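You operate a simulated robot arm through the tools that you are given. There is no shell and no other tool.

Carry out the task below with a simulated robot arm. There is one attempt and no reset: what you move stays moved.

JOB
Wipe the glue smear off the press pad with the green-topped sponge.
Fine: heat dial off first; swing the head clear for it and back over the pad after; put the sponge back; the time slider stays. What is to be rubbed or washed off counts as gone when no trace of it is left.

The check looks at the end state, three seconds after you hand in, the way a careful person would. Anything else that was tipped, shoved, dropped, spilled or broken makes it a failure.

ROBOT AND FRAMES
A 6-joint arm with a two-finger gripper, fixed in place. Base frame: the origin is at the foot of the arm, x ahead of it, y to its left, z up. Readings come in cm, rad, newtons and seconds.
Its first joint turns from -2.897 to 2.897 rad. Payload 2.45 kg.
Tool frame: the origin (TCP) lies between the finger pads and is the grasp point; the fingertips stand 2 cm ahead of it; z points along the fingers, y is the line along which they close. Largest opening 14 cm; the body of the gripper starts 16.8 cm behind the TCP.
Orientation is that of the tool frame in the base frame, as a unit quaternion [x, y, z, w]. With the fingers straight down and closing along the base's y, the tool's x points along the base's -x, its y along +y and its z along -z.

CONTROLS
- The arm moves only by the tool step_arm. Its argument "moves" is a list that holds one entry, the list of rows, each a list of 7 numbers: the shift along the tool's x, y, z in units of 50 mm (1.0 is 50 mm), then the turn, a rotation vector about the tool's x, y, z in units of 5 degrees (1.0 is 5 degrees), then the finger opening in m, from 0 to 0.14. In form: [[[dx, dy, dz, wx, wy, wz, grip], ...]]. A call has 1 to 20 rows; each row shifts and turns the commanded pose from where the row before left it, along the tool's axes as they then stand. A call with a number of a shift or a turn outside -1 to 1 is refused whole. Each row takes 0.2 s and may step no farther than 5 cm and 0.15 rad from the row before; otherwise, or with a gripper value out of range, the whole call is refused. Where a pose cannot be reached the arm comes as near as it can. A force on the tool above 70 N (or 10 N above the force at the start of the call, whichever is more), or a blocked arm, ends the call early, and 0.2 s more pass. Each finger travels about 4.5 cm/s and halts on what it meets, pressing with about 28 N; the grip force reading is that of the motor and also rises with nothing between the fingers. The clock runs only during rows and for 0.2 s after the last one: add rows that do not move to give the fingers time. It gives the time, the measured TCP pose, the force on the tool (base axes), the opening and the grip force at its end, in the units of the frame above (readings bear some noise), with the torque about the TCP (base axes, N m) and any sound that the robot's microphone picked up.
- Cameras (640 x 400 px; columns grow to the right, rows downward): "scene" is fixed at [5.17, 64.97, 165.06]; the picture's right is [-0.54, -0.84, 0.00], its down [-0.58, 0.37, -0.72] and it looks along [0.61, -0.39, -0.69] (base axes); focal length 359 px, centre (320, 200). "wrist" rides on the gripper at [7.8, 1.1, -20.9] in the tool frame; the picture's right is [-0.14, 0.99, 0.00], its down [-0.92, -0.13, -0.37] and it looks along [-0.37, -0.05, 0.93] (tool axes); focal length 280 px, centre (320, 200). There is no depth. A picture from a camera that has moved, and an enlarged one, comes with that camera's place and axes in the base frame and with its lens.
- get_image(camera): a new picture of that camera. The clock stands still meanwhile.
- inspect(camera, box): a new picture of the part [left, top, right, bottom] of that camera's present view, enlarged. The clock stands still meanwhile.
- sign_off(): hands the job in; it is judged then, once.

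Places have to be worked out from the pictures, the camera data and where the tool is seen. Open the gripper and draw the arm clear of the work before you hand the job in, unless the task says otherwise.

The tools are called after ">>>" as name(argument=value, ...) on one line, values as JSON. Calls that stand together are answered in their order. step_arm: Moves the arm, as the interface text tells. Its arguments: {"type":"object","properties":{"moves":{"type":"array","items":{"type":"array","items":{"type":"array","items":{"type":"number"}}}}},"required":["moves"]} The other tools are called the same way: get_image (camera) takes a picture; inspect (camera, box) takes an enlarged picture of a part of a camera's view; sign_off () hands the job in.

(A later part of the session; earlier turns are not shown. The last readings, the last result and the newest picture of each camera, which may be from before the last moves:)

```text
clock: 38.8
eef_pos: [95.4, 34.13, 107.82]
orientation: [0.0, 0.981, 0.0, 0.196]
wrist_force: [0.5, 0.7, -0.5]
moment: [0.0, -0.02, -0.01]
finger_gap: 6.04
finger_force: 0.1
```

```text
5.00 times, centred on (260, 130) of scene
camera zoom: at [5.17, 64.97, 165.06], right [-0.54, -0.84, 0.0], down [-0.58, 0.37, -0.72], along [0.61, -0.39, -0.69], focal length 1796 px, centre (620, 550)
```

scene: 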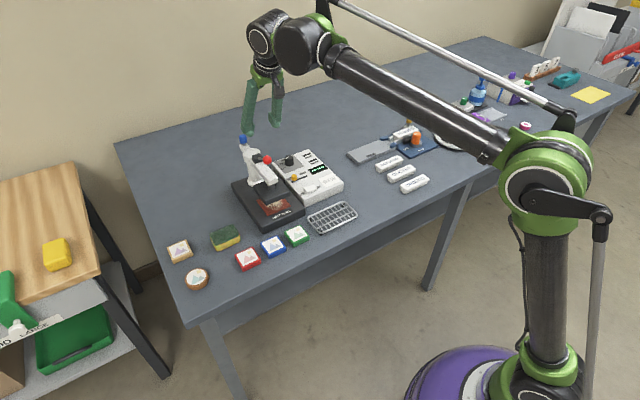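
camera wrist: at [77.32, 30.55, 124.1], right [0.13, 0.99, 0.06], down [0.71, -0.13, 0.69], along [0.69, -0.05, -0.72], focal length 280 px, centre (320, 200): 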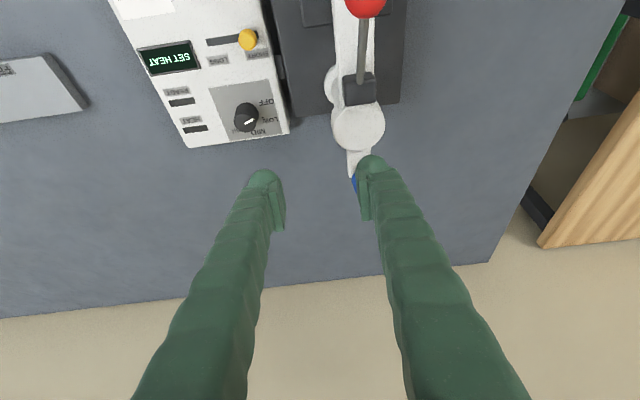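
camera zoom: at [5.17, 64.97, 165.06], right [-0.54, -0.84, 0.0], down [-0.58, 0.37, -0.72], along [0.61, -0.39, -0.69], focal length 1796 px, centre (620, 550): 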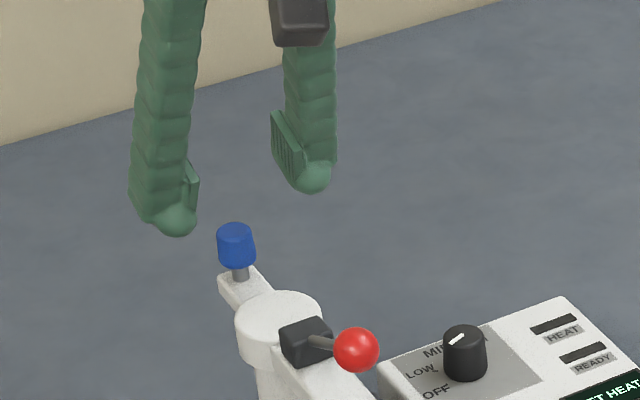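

The knob is centred between the fingers at about (97.9, 34.0). I advance 7 cm along the tool axis and close.

>>> step_arm(moves=[[[0, 0, 0.4, 0, 0, 0, 0.06], [0, 0, 0.4, 0, 0, 0, 0.06], [0, 0, 0.35, 0, 0, 0, 0.06], [0, 0, 0.25, 0, 0, 0, 0.06], [0, 0, 0, 0, 0, 0, 0.06]]])

>>> inspect(camera="wrist", box=[220, 60, 420, 260])

>>> inspect(camera="scene", box=[210, 90, 310, 170])

```text
clock: 40.0
eef_pos: [98.11, 34.37, 101.47]
orientation: [0.0, 0.98, 0.001, 0.197]
wrist_force: [-0.7, -0.3, -0.3]
moment: [-0.01, -0.01, -0.01]
finger_gap: 6.0
finger_force: 0.1
```

```text
2.00 times, centred on (320, 160) of wrist
camera zoom: at [82.8, 35.32, 117.66], right [0.13, 0.99, 0.06], down [0.71, -0.13, 0.69], along [0.69, -0.05, -0.72], focal length 561 px, centre (320, 280)
```

zoom: 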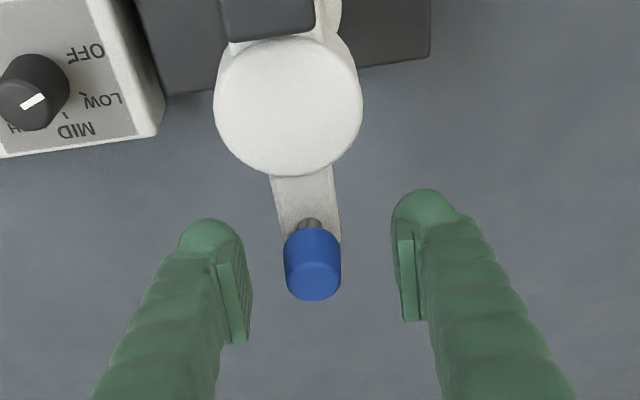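

```text
5.00 times, centred on (260, 130) of scene
camera zoom: at [5.17, 64.97, 165.06], right [-0.54, -0.84, 0.0], down [-0.58, 0.37, -0.72], along [0.61, -0.39, -0.69], focal length 1796 px, centre (620, 550)
```

zoom: 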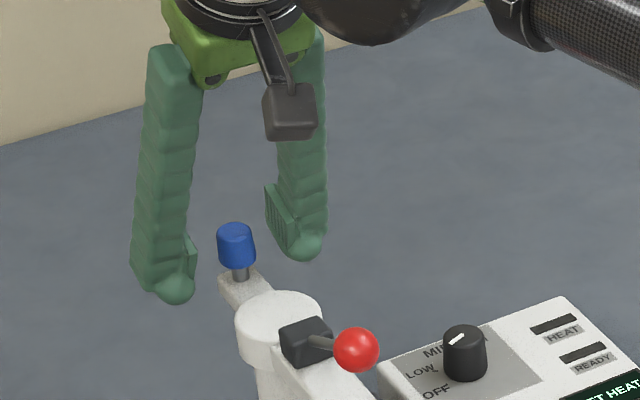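

Pad midpoint coincides with the knob. I close on it.

>>> step_arm(moves=[[[0, 0, 0, 0, 0, 0, 0.035], [0, 0, 0, 0, 0, 0, 0.02], [0, 0, 0, 0, 0, 0, 0.018], [0, 0, 0, 0, 0, 0, 0.018]]])

>>> inspect(camera="wrist", box=[220, 60, 420, 260])

```text
clock: 41.0
eef_pos: [98.23, 34.12, 101.51]
orientation: [0.001, 0.981, 0.0, 0.196]
wrist_force: [-1.4, -11.4, -2.6]
moment: [-0.12, 0.0, 0.0]
finger_gap: 2.54
finger_force: 6.2
```

```text
2.00 times, centred on (320, 160) of wrist
camera zoom: at [82.84, 35.17, 117.68], right [0.13, 0.99, 0.05], down [0.71, -0.13, 0.69], along [0.69, -0.05, -0.72], focal length 561 px, centre (320, 280)
```

zoom: 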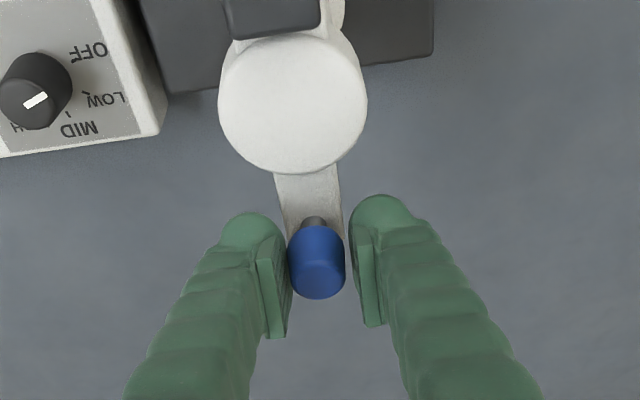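

One finger touched first (−11 N in y). I let the grip settle while easing 1 mm toward −y.

>>> step_arm(moves=[[[0, -0.03, 0, 0, 0, 0, 0.018], [0, 0, 0, 0, 0, 0, 0.018], [0, 0, 0, 0, 0, 0, 0.018]]])

```text
clock: 41.8
eef_pos: [98.03, 34.07, 101.34]
orientation: [-0.002, 0.981, 0.002, 0.196]
wrist_force: [0.5, -10.0, -0.5]
moment: [-0.11, -0.03, 0.02]
finger_gap: 2.49
finger_force: 4.8
```

I begin the swing: pull the knob along an arc about the post toward −y (head front goes to +y), first 30°.

>>> step_arm(moves=[[[0.015, -0.19, -0.006, 0, 0, 0, 0.018], [0.046, -0.186, -0.019, 0, 0, 0, 0.018], [0.076, -0.176, -0.031, 0, 0, 0, 0.018], [0, 0, 0, 0, 0, 0, 0.018]]])

>>> get_image(camera="wrist")

>>> inspect(camera="scene", box=[200, 90, 340, 250])

```text
clock: 42.8
eef_pos: [97.44, 31.43, 101.39]
orientation: [0.0, 0.981, 0.002, 0.196]
wrist_force: [7.7, 6.0, 2.3]
moment: [-0.05, 0.21, -0.44]
finger_gap: 2.27
finger_force: 44.9
```

```text
taken
camera wrist: at [82.11, 32.43, 117.63], right [0.13, 0.99, 0.06], down [0.71, -0.13, 0.69], along [0.69, -0.05, -0.72], focal length 280 px, centre (320, 200)
```

wrist: 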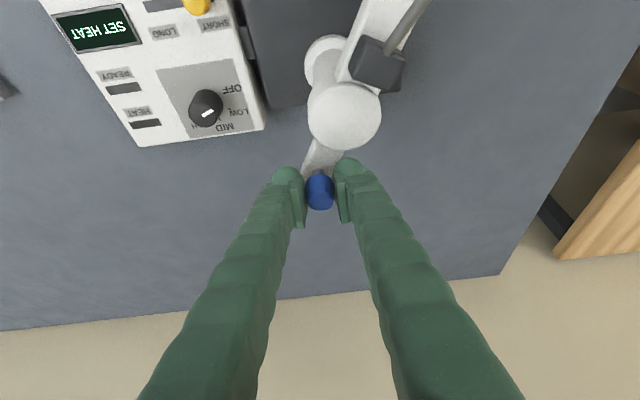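

```text
2.50 times, centred on (270, 170) of scene
camera zoom: at [5.17, 64.97, 165.06], right [-0.54, -0.84, 0.0], down [-0.58, 0.37, -0.72], along [0.61, -0.39, -0.69], focal length 898 px, centre (445, 275)
```

zoom: 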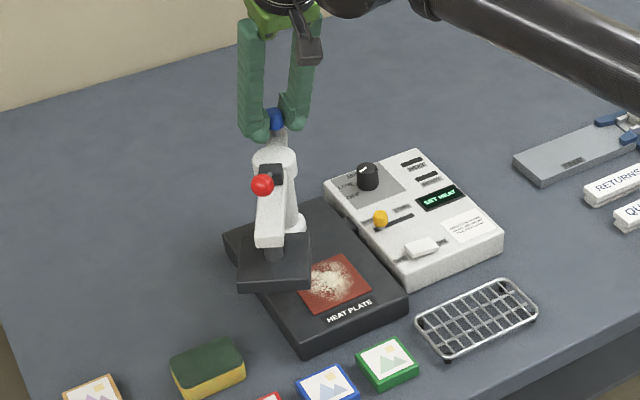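

The head swings smoothly off the pad toward +y. I continue the arc by another 60°.

>>> step_arm(moves=[[[0.098, -0.164, -0.041, 0, 0, 0, 0.018], [0.122, -0.144, -0.051, 0, 0, 0, 0.018], [0.142, -0.118, -0.059, 0, 0, 0, 0.018], [0.161, -0.09, -0.067, 0, 0, 0, 0.018], [0.172, -0.06, -0.071, 0, 0, 0, 0.018], [0.179, -0.026, -0.074, 0, 0, 0, 0.018], [0, 0, 0, 0, 0, 0, 0.018]]])

>>> get_image(camera="wrist")

>>> inspect(camera="scene", box=[200, 90, 340, 250])

```text
clock: 44.4
eef_pos: [92.59, 28.6, 101.3]
orientation: [-0.001, 0.981, 0.001, 0.195]
wrist_force: [24.3, 27.1, 2.4]
moment: [0.28, -0.92, 0.29]
finger_gap: 2.24
finger_force: 45.0
```

```text
taken
camera wrist: at [77.32, 29.6, 117.52], right [0.12, 0.99, 0.05], down [0.71, -0.13, 0.69], along [0.69, -0.05, -0.72], focal length 280 px, centre (320, 200)
```

wrist: 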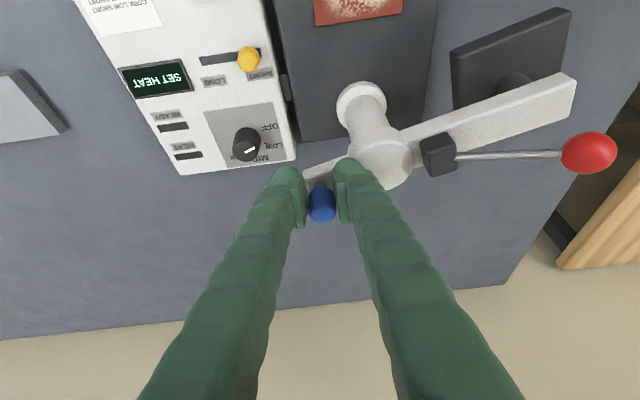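

```text
2.50 times, centred on (270, 170) of scene
camera zoom: at [5.17, 64.97, 165.06], right [-0.54, -0.84, 0.0], down [-0.58, 0.37, -0.72], along [0.61, -0.39, -0.69], focal length 898 px, centre (445, 275)
```

zoom: 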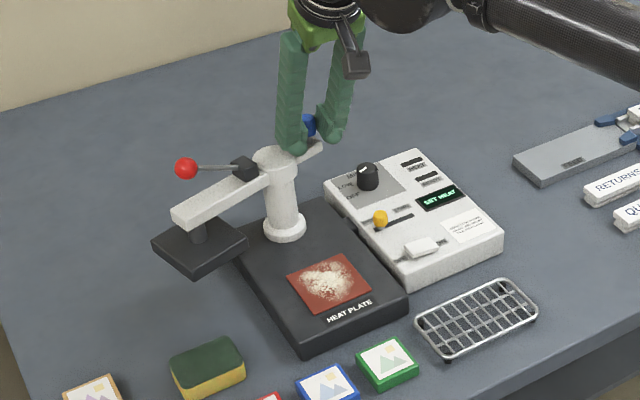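

The head is fully clear of the pad (near a ~80° swing). I open a little and back out along the tool axis.

>>> step_arm(moves=[[[0, 0, 0, 0, 0, 0, 0.045], [0, 0, 0, 0, 0, 0, 0.045], [0, 0, -0.4, 0, 0, 0, 0.045], [0, 0, -0.5, 0, 0, 0, 0.045], [0, 0, -0.6, 0, 0, 0, 0.045], [0.3, 0, -0.4, 0, 1, 0, 0.05], [0.4, 0, 0, 0, 1, 0, 0.06], [0.5, 0, 0, 0, 1, 0, 0.06], [0.5, 0, 0, 0, 1, 0, 0.06], [0.5, 0, 0, 0, 0.52, 0, 0.06], [0, 0, 0, 0, 0, 0, 0.06]]])

>>> get_image(camera="wrist")

>>> get_image(camera="scene")

```text
clock: 46.8
eef_pos: [78.26, 28.28, 107.95]
orientation: [0.0, 1.0, 0.001, -0.001]
wrist_force: [-0.3, 0.3, -0.7]
moment: [0.0, 0.02, -0.02]
finger_gap: 6.01
finger_force: 0.0
```

```text
taken
camera wrist: at [70.41, 29.29, 128.8], right [0.14, 0.99, 0.0], down [0.92, -0.13, 0.37], along [0.36, -0.05, -0.93], focal length 280 px, centre (320, 200)
```

wrist: 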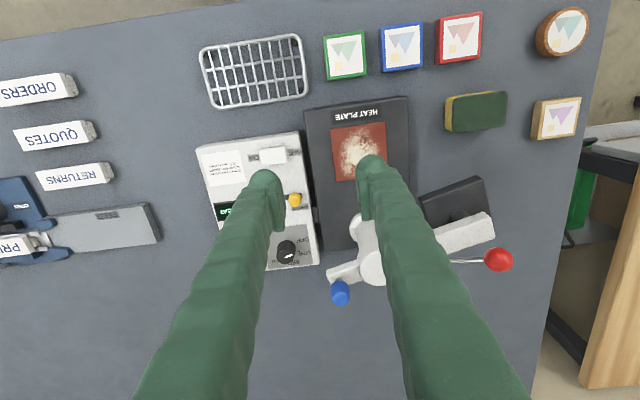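

```text
taken
```

scene: 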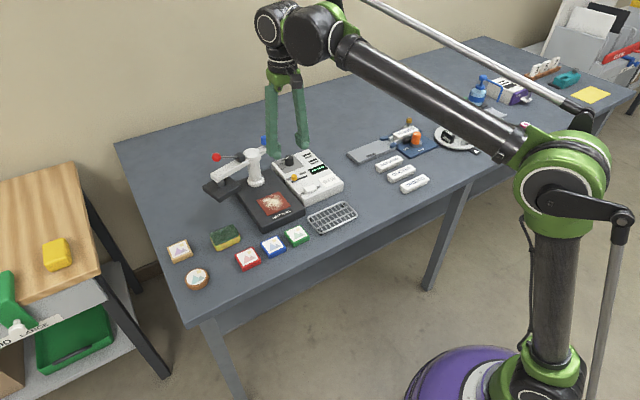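

Pad clear, tool vertical again. I take close looks at sponge and pad for measurements.

>>> inspect(camera="wrist", box=[420, 70, 540, 150])

>>> inspect(camera="wrist", box=[290, 80, 430, 200])

>>> inspect(camera="scene", box=[200, 170, 320, 260])

```text
5.00 times, centred on (480, 110) of wrist
camera zoom: at [70.41, 29.29, 128.8], right [0.14, 0.99, 0.0], down [0.92, -0.13, 0.37], along [0.36, -0.05, -0.93], focal length 1402 px, centre (-480, 650)
```

zoom: 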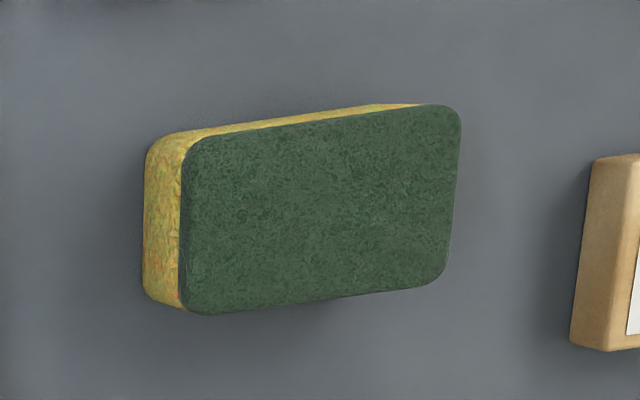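

```text
3.33 times, centred on (360, 140) of wrist
camera zoom: at [70.41, 29.29, 128.8], right [0.14, 0.99, 0.0], down [0.92, -0.13, 0.37], along [0.36, -0.05, -0.93], focal length 935 px, centre (187, 400)
```

zoom: 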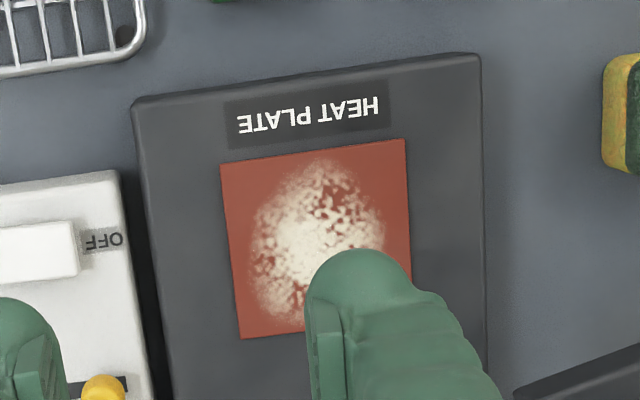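

```text
4.44 times, centred on (260, 215) of scene
camera zoom: at [5.17, 64.97, 165.06], right [-0.54, -0.84, 0.0], down [-0.58, 0.37, -0.72], along [0.61, -0.39, -0.69], focal length 1596 px, centre (587, 133)
```

zoom: 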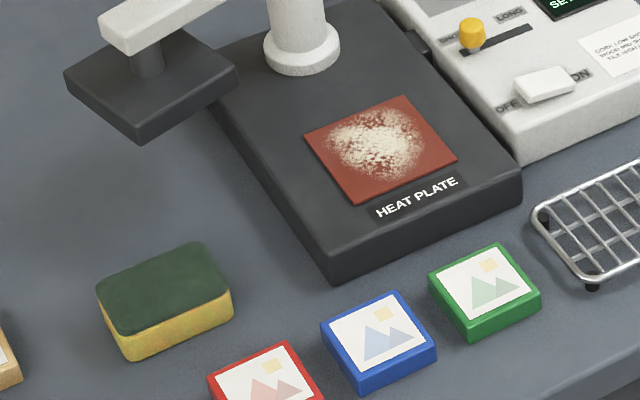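

Sponge top centre is ~(76.6, 51.5, 87.0), 8 cm along y by 5 cm along x; pad centre ~(80.2, 34, 87). I'll grip the sponge across its 5 cm width, so I move over it and turn the tool 90° CCW.

>>> step_arm(moves=[[[0.07, 0.93, 0, 0, 0, 0, 0.09], [0.07, 0.93, 0, 0, 0, 0, 0.09], [0.07, 0.93, 0, 0, 0, 0, 0.09], [0.07, 0.93, 0, 0, 0, 0, 0.09], [0.05, 0.93, 0, 0, 0, 0, 0.09], [0, 0, 0, 0, 0, -1, 0.09], [0, 0, 0, 0, 0, -1, 0.09], [0, 0, 0, 0, 0, -1, 0.09], [0, 0, 0, 0, 0, -1, 0.09], [0, 0, 0, 0, 0, -1, 0.09], [0, 0, 0, 0, 0, -1, 0.09], [0, 0, 0, 0, 0, -1, 0.09], [0, 0, 0, 0, 0, -1, 0.09], [0, 0, 0, 0, 0, -1, 0.09], [0, 0, 0, 0, 0, -1, 0.09], [0, 0, 0, 0, 0, -1, 0.09], [0, 0, 0, 0, 0, -1, 0.09], [0, 0, 0, 0, 0, -1, 0.09]]])

>>> step_arm(moves=[[[0, 0, 0, 0, 0, -1, 0.09], [0, 0, 0, 0, 0, -1, 0.09], [0, 0, 0, 0, 0, -1, 0.09], [0, 0, 0, 0, 0, -1, 0.09], [0, 0, 0, 0, 0, -1, 0.09], [0, 0, 0.5, 0, 0, 0, 0.09], [0, 0, 0.5, 0, 0, 0, 0.09], [0, 0, 0, 0, 0, 0, 0.09]]])

>>> get_image(camera="wrist")

>>> inspect(camera="scene", box=[160, 120, 320, 280])

```text
clock: 50.6
eef_pos: [76.52, 51.41, 107.98]
orientation: [-0.538, 0.843, 0.0, 0.0]
wrist_force: [-0.3, 0.2, -0.4]
moment: [0.01, 0.03, 0.01]
finger_gap: 8.99
finger_force: 0.1
```

```text
clock: 52.4
eef_pos: [76.5, 51.54, 102.97]
orientation: [-0.707, 0.707, 0.001, 0.0]
wrist_force: [-0.3, 0.3, 0.0]
moment: [-0.03, 0.0, 0.03]
finger_gap: 8.99
finger_force: 0.0
```

```text
taken
camera wrist: at [75.48, 43.74, 123.83], right [-0.99, 0.14, 0.0], down [0.13, 0.92, 0.37], along [0.05, 0.37, -0.93], focal length 280 px, centre (320, 200)
```

wrist: 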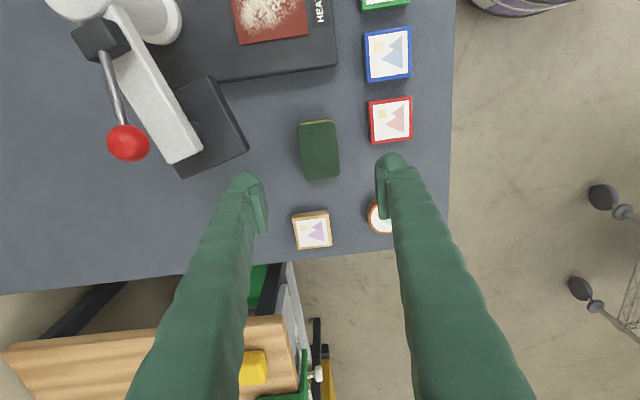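

```text
2.50 times, centred on (240, 200) of scene
camera zoom: at [5.17, 64.97, 165.06], right [-0.54, -0.84, 0.0], down [-0.58, 0.37, -0.72], along [0.61, -0.39, -0.69], focal length 898 px, centre (520, 200)
```

zoom: 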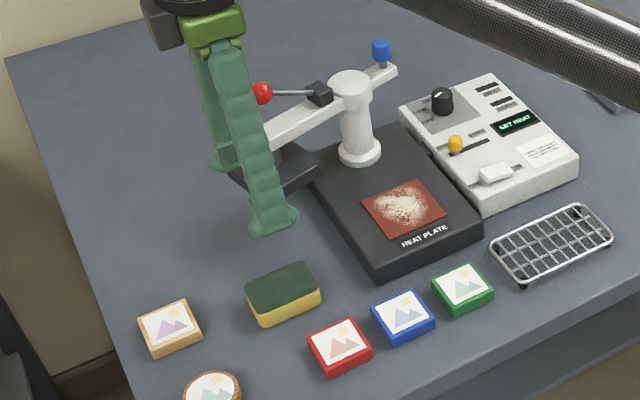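

Sponge at (76.5, 51.4) between fingers; the red tile's edge at x≈69.4 leaves room if I open to only 7.5 cm. I descend to TCP z≈89 and look.

>>> step_arm(moves=[[[0, 0, 0.5, 0, 0, 0, 0.075], [0, 0, 0.6, 0, 0, 0, 0.075], [0, 0, 0.6, 0, 0, 0, 0.075], [0, 0, 0.6, 0, 0, 0, 0.075], [0, 0, 0.5, 0, 0, 0, 0.075], [0, 0, 0, 0, 0, 0, 0.075]]])

>>> inspect(camera="wrist", box=[230, 60, 430, 220])

>>> inspect(camera="scene", box=[180, 190, 280, 270])

```text
clock: 53.8
eef_pos: [76.64, 51.62, 89.07]
orientation: [-0.707, 0.707, 0.001, 0.001]
wrist_force: [-0.2, -0.5, -0.2]
moment: [-0.01, 0.0, 0.0]
finger_gap: 7.49
finger_force: 0.1
```

```text
2.50 times, centred on (330, 140) of wrist
camera zoom: at [75.43, 43.73, 109.83], right [-0.99, 0.14, 0.0], down [0.13, 0.92, 0.37], along [0.05, 0.37, -0.93], focal length 701 px, centre (295, 350)
```

zoom: 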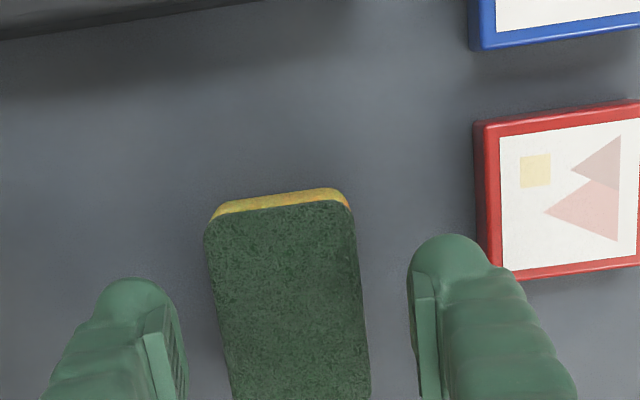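

```text
5.00 times, centred on (230, 230) of scene
camera zoom: at [5.17, 64.97, 165.06], right [-0.54, -0.84, 0.0], down [-0.58, 0.37, -0.72], along [0.61, -0.39, -0.69], focal length 1796 px, centre (770, 50)
```

zoom: 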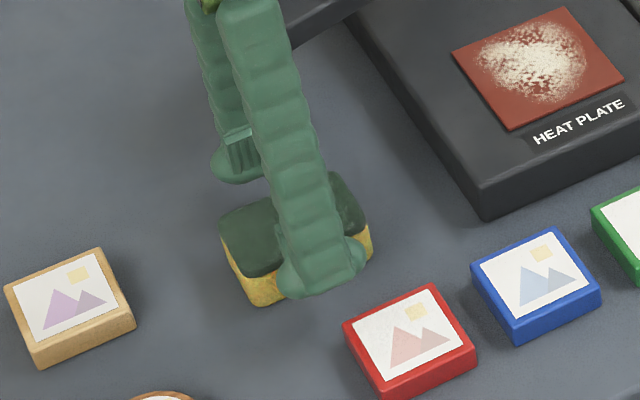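

Fingers clear both sponge and red tile. I lower another 1.7 cm in small steps, watching the force.

>>> step_arm(moves=[[[0, 0, 0.15, 0, 0, 0, 0.07], [0, 0, 0.1, 0, 0, 0, 0.07], [0, 0, 0.09, 0, 0, 0, 0.07], [0, 0, 0, 0, 0, 0, 0.07]]])

>>> inspect(camera="scene", box=[190, 200, 270, 260])

```text
clock: 54.8
eef_pos: [76.56, 51.5, 87.31]
orientation: [0.707, -0.707, -0.001, -0.001]
wrist_force: [-0.4, 0.6, 0.3]
moment: [-0.04, -0.03, 0.0]
finger_gap: 6.99
finger_force: 0.1
```

```text
6.67 times, centred on (230, 230) of scene
camera zoom: at [5.17, 64.97, 165.06], right [-0.54, -0.84, 0.0], down [-0.58, 0.37, -0.72], along [0.61, -0.39, -0.69], focal length 2394 px, centre (920, 0)
```

zoom: 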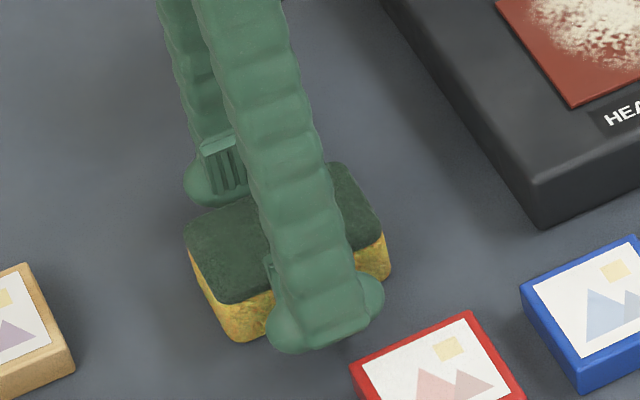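

Tips are at z≈85.3 with no contact, overlapping the sponge by ~1.7 cm. I close across its width.

>>> step_arm(moves=[[[0, 0, 0, 0, 0, 0, 0.055], [0, 0, 0, 0, 0, 0, 0.045], [0, 0, 0, 0, 0, 0, 0.04], [0, 0, 0, 0, 0, 0, 0.04], [0, 0, 0, 0, 0, 0, 0.04]]])

>>> inspect(camera="scene", box=[190, 200, 270, 260])

>>> inspect(camera="wrist", box=[230, 60, 430, 220])

```text
clock: 56.0
eef_pos: [76.71, 51.49, 87.3]
orientation: [-0.706, 0.708, 0.0, 0.001]
wrist_force: [0.5, -0.4, 0.6]
moment: [0.0, 0.0, -0.02]
finger_gap: 4.61
finger_force: 27.8
```

```text
6.67 times, centred on (230, 230) of scene
camera zoom: at [5.17, 64.97, 165.06], right [-0.54, -0.84, 0.0], down [-0.58, 0.37, -0.72], along [0.61, -0.39, -0.69], focal length 2394 px, centre (920, 0)
```

zoom: 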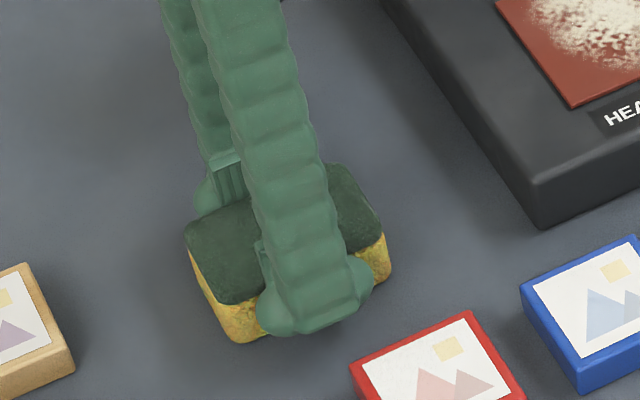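

```text
2.50 times, centred on (330, 140) of wrist
camera zoom: at [75.5, 43.76, 108.15], right [-0.99, 0.14, 0.0], down [0.13, 0.92, 0.37], along [0.05, 0.37, -0.93], focal length 701 px, centre (295, 350)
```

zoom: 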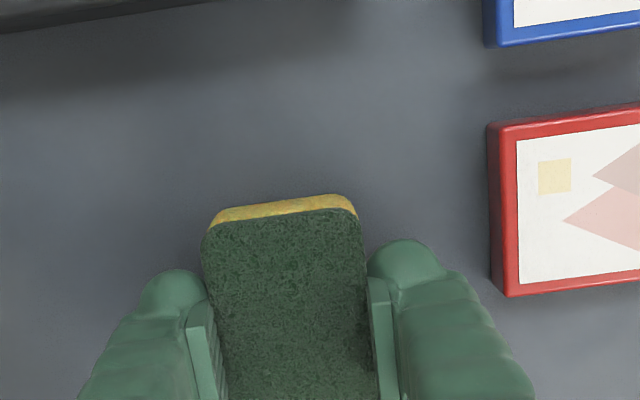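

Sponge held firmly (4.6 cm). I lift 8 cm and carry it in −y to the pad at constant x, then shift in x over the pad.

>>> step_arm(moves=[[[0, 0, -0.3, 0, 0, 0, 0.04], [0, 0, -0.5, 0, 0, 0, 0.04], [0, 0, -0.8, 0, 0, 0, 0.04], [0.7, 0, 0, 0, 0, 0, 0.04], [0.7, 0, 0, 0, 0, 0, 0.04], [0.7, 0, 0, 0, 0, 0, 0.04], [0.7, 0, 0, 0, 0, 0, 0.04], [0.7, 0, 0, 0, 0, 0, 0.04], [0, -0.3, 0, 0, 0, 0, 0.04], [0, -0.3, 0, 0, 0, 0, 0.04], [0, 0, 0, 0, 0, 0, 0.04]]])

>>> get_image(camera="wrist")

>>> inspect(camera="scene", box=[200, 120, 340, 260])

```text
clock: 58.4
eef_pos: [79.69, 34.09, 95.29]
orientation: [-0.707, 0.707, 0.0, 0.0]
wrist_force: [0.1, 0.0, 0.1]
moment: [-0.01, 0.0, 0.02]
finger_gap: 4.63
finger_force: 27.9
```

```text
taken
camera wrist: at [78.54, 26.23, 116.12], right [-0.99, 0.14, 0.0], down [0.13, 0.92, 0.37], along [0.05, 0.37, -0.93], focal length 280 px, centre (320, 200)
```

wrist: 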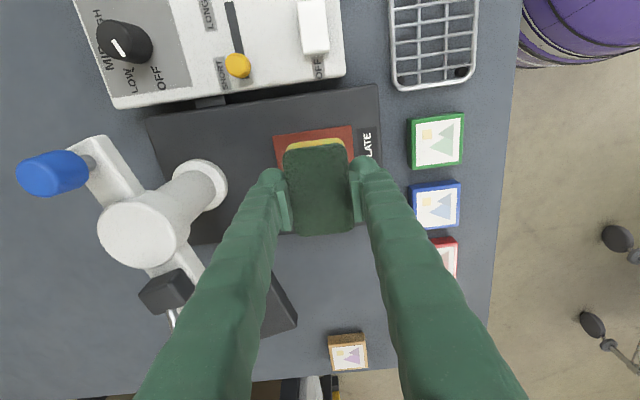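

```text
2.86 times, centred on (270, 190) of scene
camera zoom: at [5.17, 64.97, 165.06], right [-0.54, -0.84, 0.0], down [-0.58, 0.37, -0.72], along [0.61, -0.39, -0.69], focal length 1026 px, centre (463, 229)
```

zoom: 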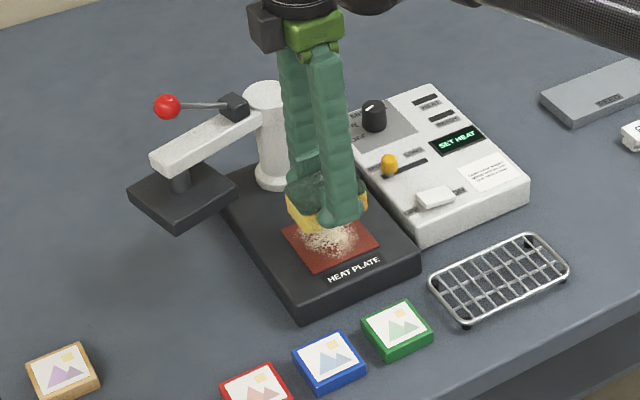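

Sponge is over the pad. I descend, finishing in 2.5 mm steps, to find contact.

>>> step_arm(moves=[[[0, 0, 0.5, 0, 0, 0, 0.04], [0, 0, 0.3, 0, 0, 0, 0.04], [0, 0, 0.1, 0, 0, 0, 0.04], [0, 0, 0.05, 0, 0, 0, 0.04], [0, 0, 0.05, 0, 0, 0, 0.04]]])

>>> inspect(camera="scene", box=[240, 160, 320, 230])

```text
clock: 59.6
eef_pos: [79.48, 34.06, 90.43]
orientation: [0.707, -0.707, 0.0, -0.002]
wrist_force: [7.7, -0.5, 40.5]
moment: [0.04, -0.15, 0.02]
finger_gap: 4.69
finger_force: 27.9
```

```text
5.71 times, centred on (280, 195) of scene
camera zoom: at [5.17, 64.97, 165.06], right [-0.54, -0.84, 0.0], down [-0.58, 0.37, -0.72], along [0.61, -0.39, -0.69], focal length 2052 px, centre (549, 229)
```

zoom: 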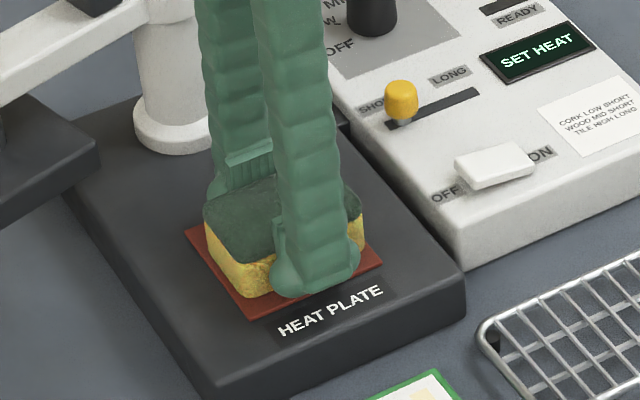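

Contact: 40 N at z≈90.4, more than needed. I ease up 2 mm and read the force.

>>> step_arm(moves=[[[0, 0, -0.03, 0, 0, 0, 0.04], [0, 0, 0, 0, 0, 0, 0.04]]])

```text
clock: 60.2
eef_pos: [79.66, 33.99, 90.41]
orientation: [-0.707, 0.707, 0.001, 0.0]
wrist_force: [-1.7, -3.3, 9.0]
moment: [-0.08, 0.0, 0.01]
finger_gap: 4.64
finger_force: 28.1
```

9 N of contact, good for wiping. I stroke in x across the pad: +3, −6, +6 cm.

>>> step_arm(moves=[[[0, -0.2, 0, 0, 0, 0, 0.04], [0, -0.2, 0, 0, 0, 0, 0.04], [0, -0.2, 0, 0, 0, 0, 0.04], [0, 0.2, 0, 0, 0, 0, 0.04], [0, 0.2, 0, 0, 0, 0, 0.04], [0, 0.2, 0, 0, 0, 0, 0.04], [0, 0.2, 0, 0, 0, 0, 0.04], [0, 0.2, 0, 0, 0, 0, 0.04], [0, 0.2, 0, 0, 0, 0, 0.04], [0, -0.2, 0, 0, 0, 0, 0.04], [0, -0.2, 0, 0, 0, 0, 0.04], [0, -0.2, 0, 0, 0, 0, 0.04], [0, -0.2, 0, 0, 0, 0, 0.04], [0, -0.2, 0, 0, 0, 0, 0.04], [0, -0.2, 0, 0, 0, 0, 0.04]]])

>>> inspect(camera="scene", box=[240, 160, 320, 230])

>>> inspect(camera="wrist", box=[220, 60, 420, 220])

```text
clock: 63.4
eef_pos: [82.74, 34.11, 90.38]
orientation: [-0.707, 0.707, 0.001, 0.0]
wrist_force: [-1.3, 0.0, 0.2]
moment: [0.02, 0.01, -0.01]
finger_gap: 4.65
finger_force: 28.1
```

```text
5.71 times, centred on (280, 195) of scene
camera zoom: at [5.17, 64.97, 165.06], right [-0.54, -0.84, 0.0], down [-0.58, 0.37, -0.72], along [0.61, -0.39, -0.69], focal length 2052 px, centre (549, 229)
```

zoom: 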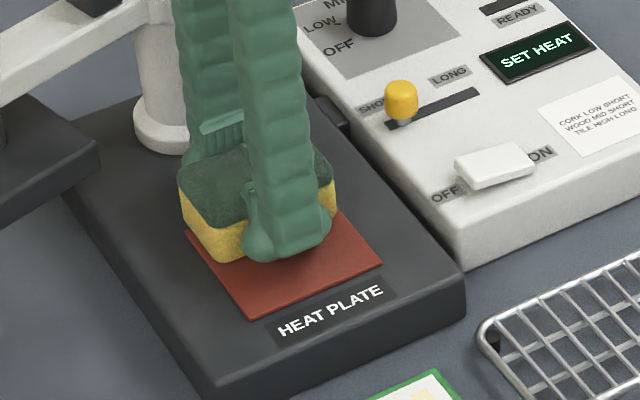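

```text
2.50 times, centred on (320, 140) of wrist
camera zoom: at [81.55, 26.19, 111.26], right [-0.99, 0.14, 0.0], down [0.13, 0.92, 0.37], along [0.05, 0.37, -0.93], focal length 701 px, centre (320, 350)
```

zoom: 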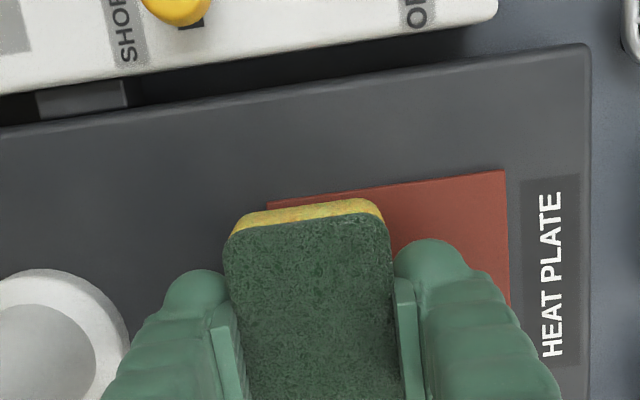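

The exposed half looks clean, but the force has dropped to ~0. I press 1.5 mm more and make further strokes with y offsets of ±1 cm.

>>> step_arm(moves=[[[0, 0, 0.03, 0, 0, 0, 0.04], [-0.2, 0, 0, 0, 0, 0, 0.04], [0, 0.2, 0, 0, 0, 0, 0.04], [0, 0.2, 0, 0, 0, 0, 0.04], [0, 0.2, 0, 0, 0, 0, 0.04], [0, 0.2, 0, 0, 0, 0, 0.04], [0, 0.2, 0, 0, 0, 0, 0.04], [0, 0.2, 0, 0, 0, 0, 0.04], [0.2, 0, 0, 0, 0, 0, 0.04], [0.2, 0, 0, 0, 0, 0, 0.04], [0, -0.2, 0, 0, 0, 0, 0.04], [0, -0.2, 0, 0, 0, 0, 0.04], [0, -0.2, 0, 0, 0, 0, 0.04], [0, -0.2, 0, 0, 0, 0, 0.04], [0, -0.2, 0, 0, 0, 0, 0.04], [0, -0.2, 0, 0, 0, 0, 0.04]]])

>>> step_arm(moves=[[[-0.2, 0, 0, 0, 0, 0, 0.04], [0, 0.2, 0, 0, 0, 0, 0.04], [0, 0.2, 0, 0, 0, 0, 0.04], [0, 0.2, 0, 0, 0, 0, 0.04], [0, 0.2, 0, 0, 0, 0, 0.04], [0, 0.2, 0, 0, 0, 0, 0.04], [0, 0.2, 0, 0, 0, 0, 0.04], [0, 0, -0.4, 0, 0, 0, 0.04], [0, 0, -0.8, 0, 0, 0, 0.04], [0, 0, 0, 0, 0, 0, 0.04]]])

>>> inspect(camera="scene", box=[240, 160, 320, 230])

>>> get_image(camera="wrist")

```text
clock: 66.8
eef_pos: [82.73, 33.05, 90.27]
orientation: [0.707, -0.707, 0.0, -0.001]
wrist_force: [-3.6, 0.4, 6.8]
moment: [0.0, 0.07, 0.03]
finger_gap: 4.67
finger_force: 28.3
```

```text
clock: 69.0
eef_pos: [76.77, 34.12, 96.3]
orientation: [0.708, -0.707, 0.0, 0.0]
wrist_force: [0.5, -0.3, -0.2]
moment: [0.0, -0.02, 0.03]
finger_gap: 4.65
finger_force: 28.0
```

```text
5.71 times, centred on (280, 195) of scene
camera zoom: at [5.17, 64.97, 165.06], right [-0.54, -0.84, 0.0], down [-0.58, 0.37, -0.72], along [0.61, -0.39, -0.69], focal length 2052 px, centre (549, 229)
```

zoom: 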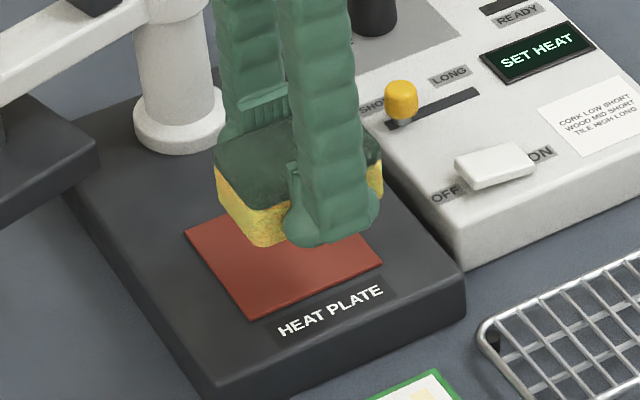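

```text
taken
camera wrist: at [75.59, 26.21, 117.17], right [-0.99, 0.14, 0.0], down [0.13, 0.92, 0.37], along [0.05, 0.37, -0.93], focal length 280 px, centre (320, 200)
```

wrist: 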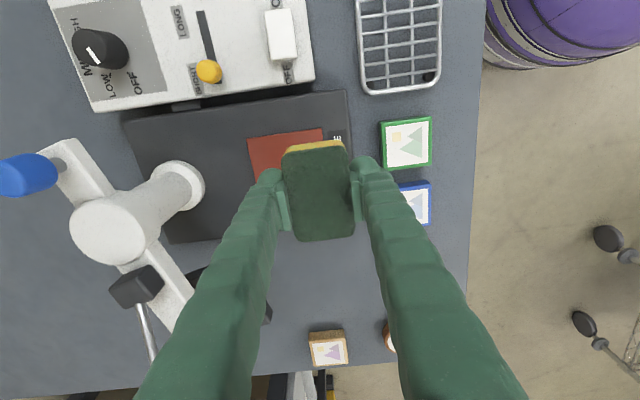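

Visible pad is clean. I carry the sponge toward its home at height so the whole pad can be seen.

>>> step_arm(moves=[[[-0.7, 0, 0, 0, 0, 0, 0.04], [-0.7, 0, 0, 0, 0, 0, 0.04], [-0.7, 0, 0, 0, 0, 0, 0.04], [-0.7, 0, 0, 0, 0, 0, 0.04], [-0.68, 0, 0, 0, 0, 0, 0.04], [0, 0, 0, 0, 0, 0, 0.04]]])

>>> inspect(camera="scene", box=[240, 160, 320, 230])

>>> get_image(camera="wrist")

>>> inspect(camera="wrist", box=[180, 0, 380, 100])

```text
clock: 70.4
eef_pos: [76.75, 51.56, 96.36]
orientation: [0.707, -0.707, 0.0, 0.0]
wrist_force: [0.0, -0.8, 0.6]
moment: [0.0, -0.01, 0.01]
finger_gap: 4.63
finger_force: 27.7
```

```text
5.71 times, centred on (280, 195) of scene
camera zoom: at [5.17, 64.97, 165.06], right [-0.54, -0.84, 0.0], down [-0.58, 0.37, -0.72], along [0.61, -0.39, -0.69], focal length 2052 px, centre (549, 229)
```

zoom: 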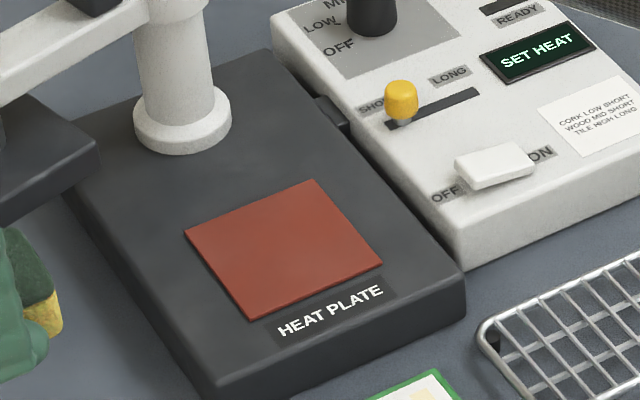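

```text
taken
camera wrist: at [75.52, 43.76, 117.23], right [-0.99, 0.14, 0.0], down [0.13, 0.92, 0.37], along [0.05, 0.37, -0.93], focal length 280 px, centre (320, 200)
```

wrist: 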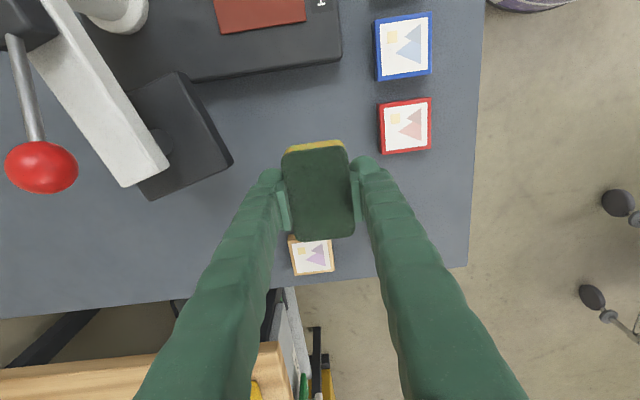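

```text
3.20 times, centred on (280, 50) of wrist
camera zoom: at [75.52, 43.76, 117.23], right [-0.99, 0.14, 0.0], down [0.13, 0.92, 0.37], along [0.05, 0.37, -0.93], focal length 897 px, centre (448, 680)
```

zoom: 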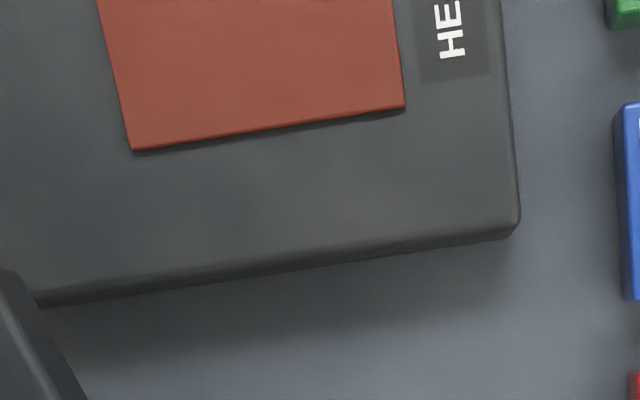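

The pad looks clean; I zoom in closely to rule out faint residue before putting the sponge down.

>>> inspect(camera="scene", box=[260, 188, 300, 218])

```text
13.33 times, centred on (280, 203) of scene
camera zoom: at [5.17, 64.97, 165.06], right [-0.54, -0.84, 0.0], down [-0.58, 0.37, -0.72], along [0.61, -0.39, -0.69], focal length 4788 px, centre (853, 160)
```

zoom: 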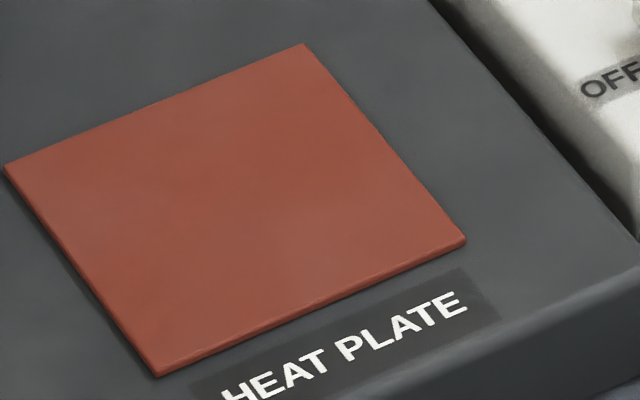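

There's a faint lighter band that is probably sheen, but a second wipe is cheap insurance. I return to the pad, press, and wipe again with x strokes and y strokes.

>>> step_arm(moves=[[[0.7, 0, 0, 0, 0, 0, 0.04], [0.7, 0, 0, 0, 0, 0, 0.04], [0.7, 0, 0, 0, 0, 0, 0.04], [0.7, 0, 0, 0, 0, 0, 0.04], [0.7, 0, 0, 0, 0, 0, 0.04], [0, 0, 0.6, 0, 0, 0, 0.04], [0, 0, 0.4, 0, 0, 0, 0.04], [0, 0, 0.15, 0, 0, 0, 0.04], [0, 0, 0.04, 0, 0, 0, 0.04], [0, 0, 0.03, 0, 0, 0, 0.04], [0, 0, 0, 0, 0, 0, 0.04]]])

```text
clock: 72.8
eef_pos: [76.69, 33.94, 90.25]
orientation: [0.708, -0.707, 0.0, -0.001]
wrist_force: [1.8, 0.4, 13.9]
moment: [0.02, -0.11, -0.01]
finger_gap: 4.63
finger_force: 28.4
```

Contact at about 14 N. I run x strokes with small y zigzags over the whole pad.

>>> step_arm(moves=[[[0.1, -0.25, 0, 0, 0, 0, 0.04], [-0.1, -0.25, 0, 0, 0, 0, 0.04], [0.1, -0.25, 0, 0, 0, 0, 0.04], [-0.1, -0.25, 0, 0, 0, 0, 0.04], [0.1, -0.2, 0, 0, 0, 0, 0.04], [-0.2, 0, 0, 0, 0, 0, 0.04], [0.1, 0.25, 0, 0, 0, 0, 0.04], [-0.2, 0.25, 0, 0, 0, 0, 0.04], [0.2, 0.25, 0, 0, 0, 0, 0.04], [-0.2, 0.25, 0, 0, 0, 0, 0.04], [0.2, 0.2, 0, 0, 0, 0, 0.04], [0.2, -0.25, 0, 0, 0, 0, 0.04], [-0.2, -0.25, 0, 0, 0, 0, 0.04], [0.2, -0.25, 0, 0, 0, 0, 0.04], [-0.2, -0.25, 0, 0, 0, 0, 0.04], [0, -0.2, 0, 0, 0, 0, 0.04], [0, 0, 0, 0, 0, 0, 0.04]]])

>>> step_arm(moves=[[[0, 0.25, 0, 0, 0, 0, 0.04], [0, 0.25, 0, 0, 0, 0, 0.04], [0, 0.25, 0, 0, 0, 0, 0.04], [0, 0.25, 0, 0, 0, 0, 0.04], [0, 0.2, 0, 0, 0, 0, 0.04], [0, 0, 0, 0, 0, 0, 0.04]]])

```text
clock: 76.4
eef_pos: [82.77, 33.96, 90.13]
orientation: [-0.707, 0.708, 0.0, 0.0]
wrist_force: [-1.7, -0.5, 6.2]
moment: [0.03, 0.06, 0.02]
finger_gap: 4.63
finger_force: 27.6
```

```text
clock: 77.8
eef_pos: [76.72, 34.03, 90.18]
orientation: [-0.707, 0.707, 0.001, 0.001]
wrist_force: [1.5, -1.4, 5.8]
moment: [-0.01, -0.08, -0.04]
finger_gap: 4.67
finger_force: 28.0
```

Second wipe done with steady contact. I lift, carry the sponge home and re-inspect the pad.

>>> step_arm(moves=[[[0, 0, -0.4, 0, 0, 0, 0.04], [0, 0, -0.8, 0, 0, 0, 0.04], [-0.7, 0, 0, 0, 0, 0, 0.04], [-0.7, 0, 0, 0, 0, 0, 0.04], [-0.7, 0, 0, 0, 0, 0, 0.04], [-0.7, 0, 0, 0, 0, 0, 0.04], [-0.69, 0, 0, 0, 0, 0, 0.04], [0, 0, 0, 0, 0, 0, 0.04]]])

>>> inspect(camera="scene", box=[260, 188, 300, 218])

>>> inspect(camera="scene", box=[190, 190, 270, 250])

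```text
clock: 79.6
eef_pos: [76.72, 51.5, 96.31]
orientation: [0.707, -0.707, -0.001, 0.0]
wrist_force: [0.3, -0.1, -0.4]
moment: [0.03, -0.03, 0.03]
finger_gap: 4.65
finger_force: 27.9
```

```text
13.33 times, centred on (280, 203) of scene
camera zoom: at [5.17, 64.97, 165.06], right [-0.54, -0.84, 0.0], down [-0.58, 0.37, -0.72], along [0.61, -0.39, -0.69], focal length 4788 px, centre (853, 160)
```

zoom: 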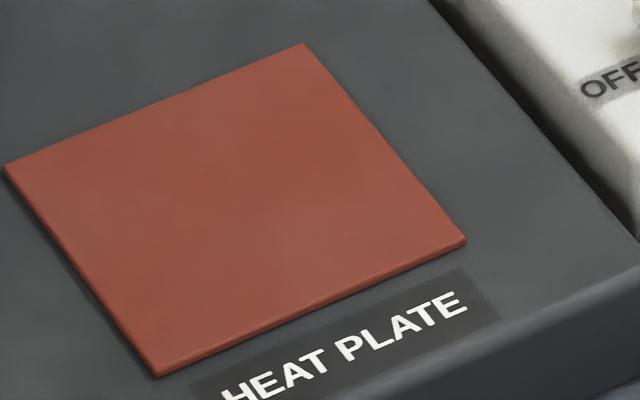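

```text
6.67 times, centred on (230, 220) of scene
camera zoom: at [5.17, 64.97, 165.06], right [-0.54, -0.84, 0.0], down [-0.58, 0.37, -0.72], along [0.61, -0.39, -0.69], focal length 2394 px, centre (920, 67)
```

zoom: 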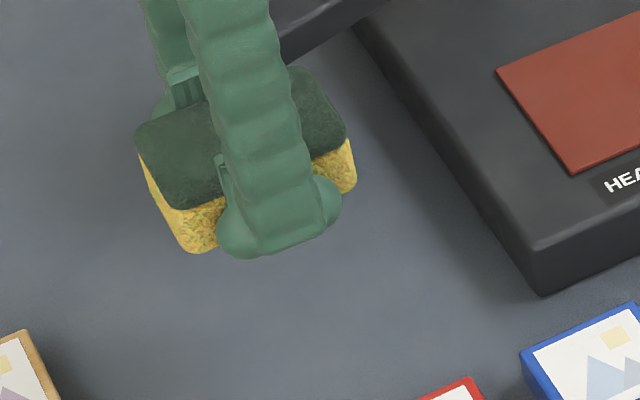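

Unchanged between wipes, so it was sheen; the pad is clean. Now I lower the sponge to its original spot in small final steps.

>>> step_arm(moves=[[[0, 0, 0.6, 0, 0, 0, 0.04], [0, 0, 0.6, 0, 0, 0, 0.04], [0, 0, 0.4, 0, 0, 0, 0.04], [0, 0, 0.1, 0, 0, 0, 0.04], [0, 0, 0.06, 0, 0, 0, 0.04], [0, 0, 0, 0, 0, 0, 0.04]]])

```text
clock: 81.0
eef_pos: [76.59, 51.5, 87.45]
orientation: [0.707, -0.707, -0.001, 0.0]
wrist_force: [-0.3, 0.1, -0.3]
moment: [0.03, -0.02, 0.0]
finger_gap: 4.64
finger_force: 28.5
```

No contact yet at 87.45; I go down in 1 mm steps.

>>> step_arm(moves=[[[0, 0, 0.02, 0, 0, 0, 0.04], [0, 0, 0.02, 0, 0, 0, 0.04], [0, 0, 0, 0, 0, 0, 0.04]]])

>>> step_arm(moves=[[[0, 0, 0.02, 0, 0, 0, 0.04], [0, 0, 0.01, 0, 0, 0, 0.04], [0, 0, 0, 0, 0, 0, 0.04]]])

```text
clock: 81.8
eef_pos: [76.68, 51.51, 87.16]
orientation: [-0.707, 0.707, 0.001, 0.001]
wrist_force: [0.3, -0.1, -0.9]
moment: [0.0, -0.01, -0.03]
finger_gap: 4.63
finger_force: 28.0
```

```text
clock: 82.6
eef_pos: [76.75, 51.37, 87.06]
orientation: [-0.707, 0.707, 0.0, 0.002]
wrist_force: [0.2, -0.9, -0.4]
moment: [-0.03, -0.01, -0.01]
finger_gap: 4.67
finger_force: 28.1
```

Still none (the sponge slid a few mm up in the grip while pressing). I continue in 1 mm steps.

>>> step_arm(moves=[[[0, 0, 0.02, 0, 0, 0, 0.04], [0, 0, 0, 0, 0, 0, 0.04]]])

>>> step_arm(moves=[[[0, 0, 0.02, 0, 0, 0, 0.04], [0, 0, 0, 0, 0, 0, 0.04]]])

>>> inspect(camera="scene", box=[200, 215, 250, 255])

```text
clock: 83.2
eef_pos: [76.58, 51.42, 87.0]
orientation: [-0.706, 0.708, 0.0, 0.001]
wrist_force: [-0.6, 0.1, 0.5]
moment: [-0.01, 0.02, -0.03]
finger_gap: 4.66
finger_force: 27.8
```

```text
clock: 83.8
eef_pos: [76.63, 51.47, 86.8]
orientation: [0.707, -0.707, 0.0, -0.001]
wrist_force: [0.6, -0.3, -0.1]
moment: [0.03, 0.0, -0.01]
finger_gap: 4.66
finger_force: 28.6
```

```text
10.00 times, centred on (225, 235) of scene
camera zoom: at [5.17, 64.97, 165.06], right [-0.54, -0.84, 0.0], down [-0.58, 0.37, -0.72], along [0.61, -0.39, -0.69], focal length 3591 px, centre (1270, -150)
```

zoom: 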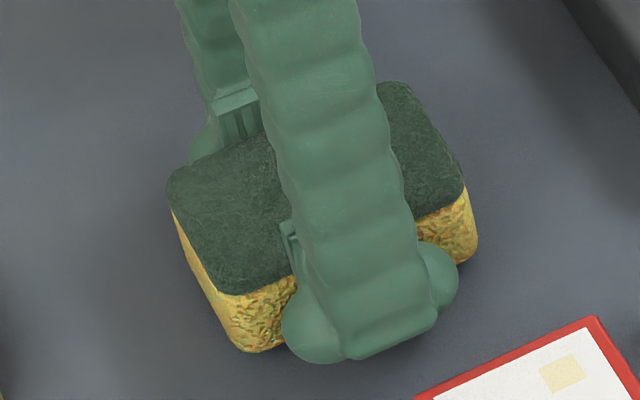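

Nearly down. I continue with single millimetre steps, checking force each time.

>>> step_arm(moves=[[[0, 0, 0.02, 0, 0, 0, 0.04], [0, 0, 0, 0, 0, 0, 0.04]]])

>>> step_arm(moves=[[[0, 0, 0.02, 0, 0, 0, 0.04], [0, 0, 0, 0, 0, 0, 0.04]]])

```text
clock: 84.4
eef_pos: [76.65, 51.45, 86.72]
orientation: [0.708, -0.706, 0.0, -0.001]
wrist_force: [-0.1, 0.0, -0.4]
moment: [-0.03, 0.0, 0.0]
finger_gap: 4.66
finger_force: 28.0
```

```text
clock: 85.0
eef_pos: [76.71, 51.49, 86.58]
orientation: [0.707, -0.707, -0.001, 0.0]
wrist_force: [-0.5, 0.5, 0.3]
moment: [0.01, -0.02, 0.0]
finger_gap: 4.66
finger_force: 28.0
```

Fingertips at ~84.6, sponge must be within a few mm of the table. I continue carefully.

>>> step_arm(moves=[[[0, 0, 0.02, 0, 0, 0, 0.04], [0, 0, 0, 0, 0, 0, 0.04]]])

>>> step_arm(moves=[[[0, 0, 0.02, 0, 0, 0, 0.04], [0, 0, 0, 0, 0, 0, 0.04]]])

>>> inspect(camera="scene", box=[200, 215, 250, 255])

```text
clock: 85.6
eef_pos: [76.58, 51.5, 86.58]
orientation: [0.708, -0.706, 0.0, -0.001]
wrist_force: [-0.5, -0.2, -0.3]
moment: [0.01, 0.0, -0.02]
finger_gap: 4.63
finger_force: 28.0
```

```text
clock: 86.2
eef_pos: [76.5, 51.39, 86.38]
orientation: [0.707, -0.707, -0.001, -0.001]
wrist_force: [0.1, -0.2, -0.2]
moment: [0.02, 0.0, -0.01]
finger_gap: 4.65
finger_force: 28.3
```

```text
10.00 times, centred on (225, 235) of scene
camera zoom: at [5.17, 64.97, 165.06], right [-0.54, -0.84, 0.0], down [-0.58, 0.37, -0.72], along [0.61, -0.39, -0.69], focal length 3591 px, centre (1270, -150)
```

zoom: 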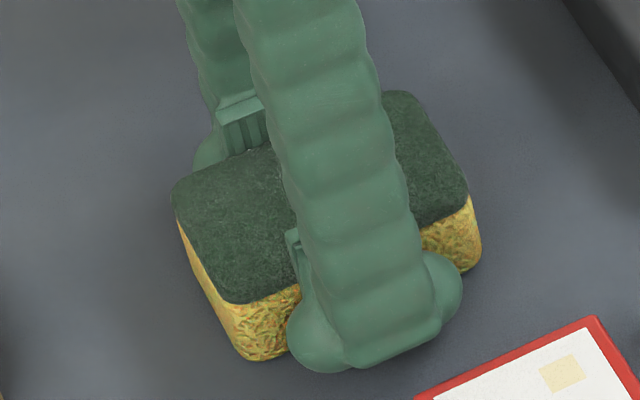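

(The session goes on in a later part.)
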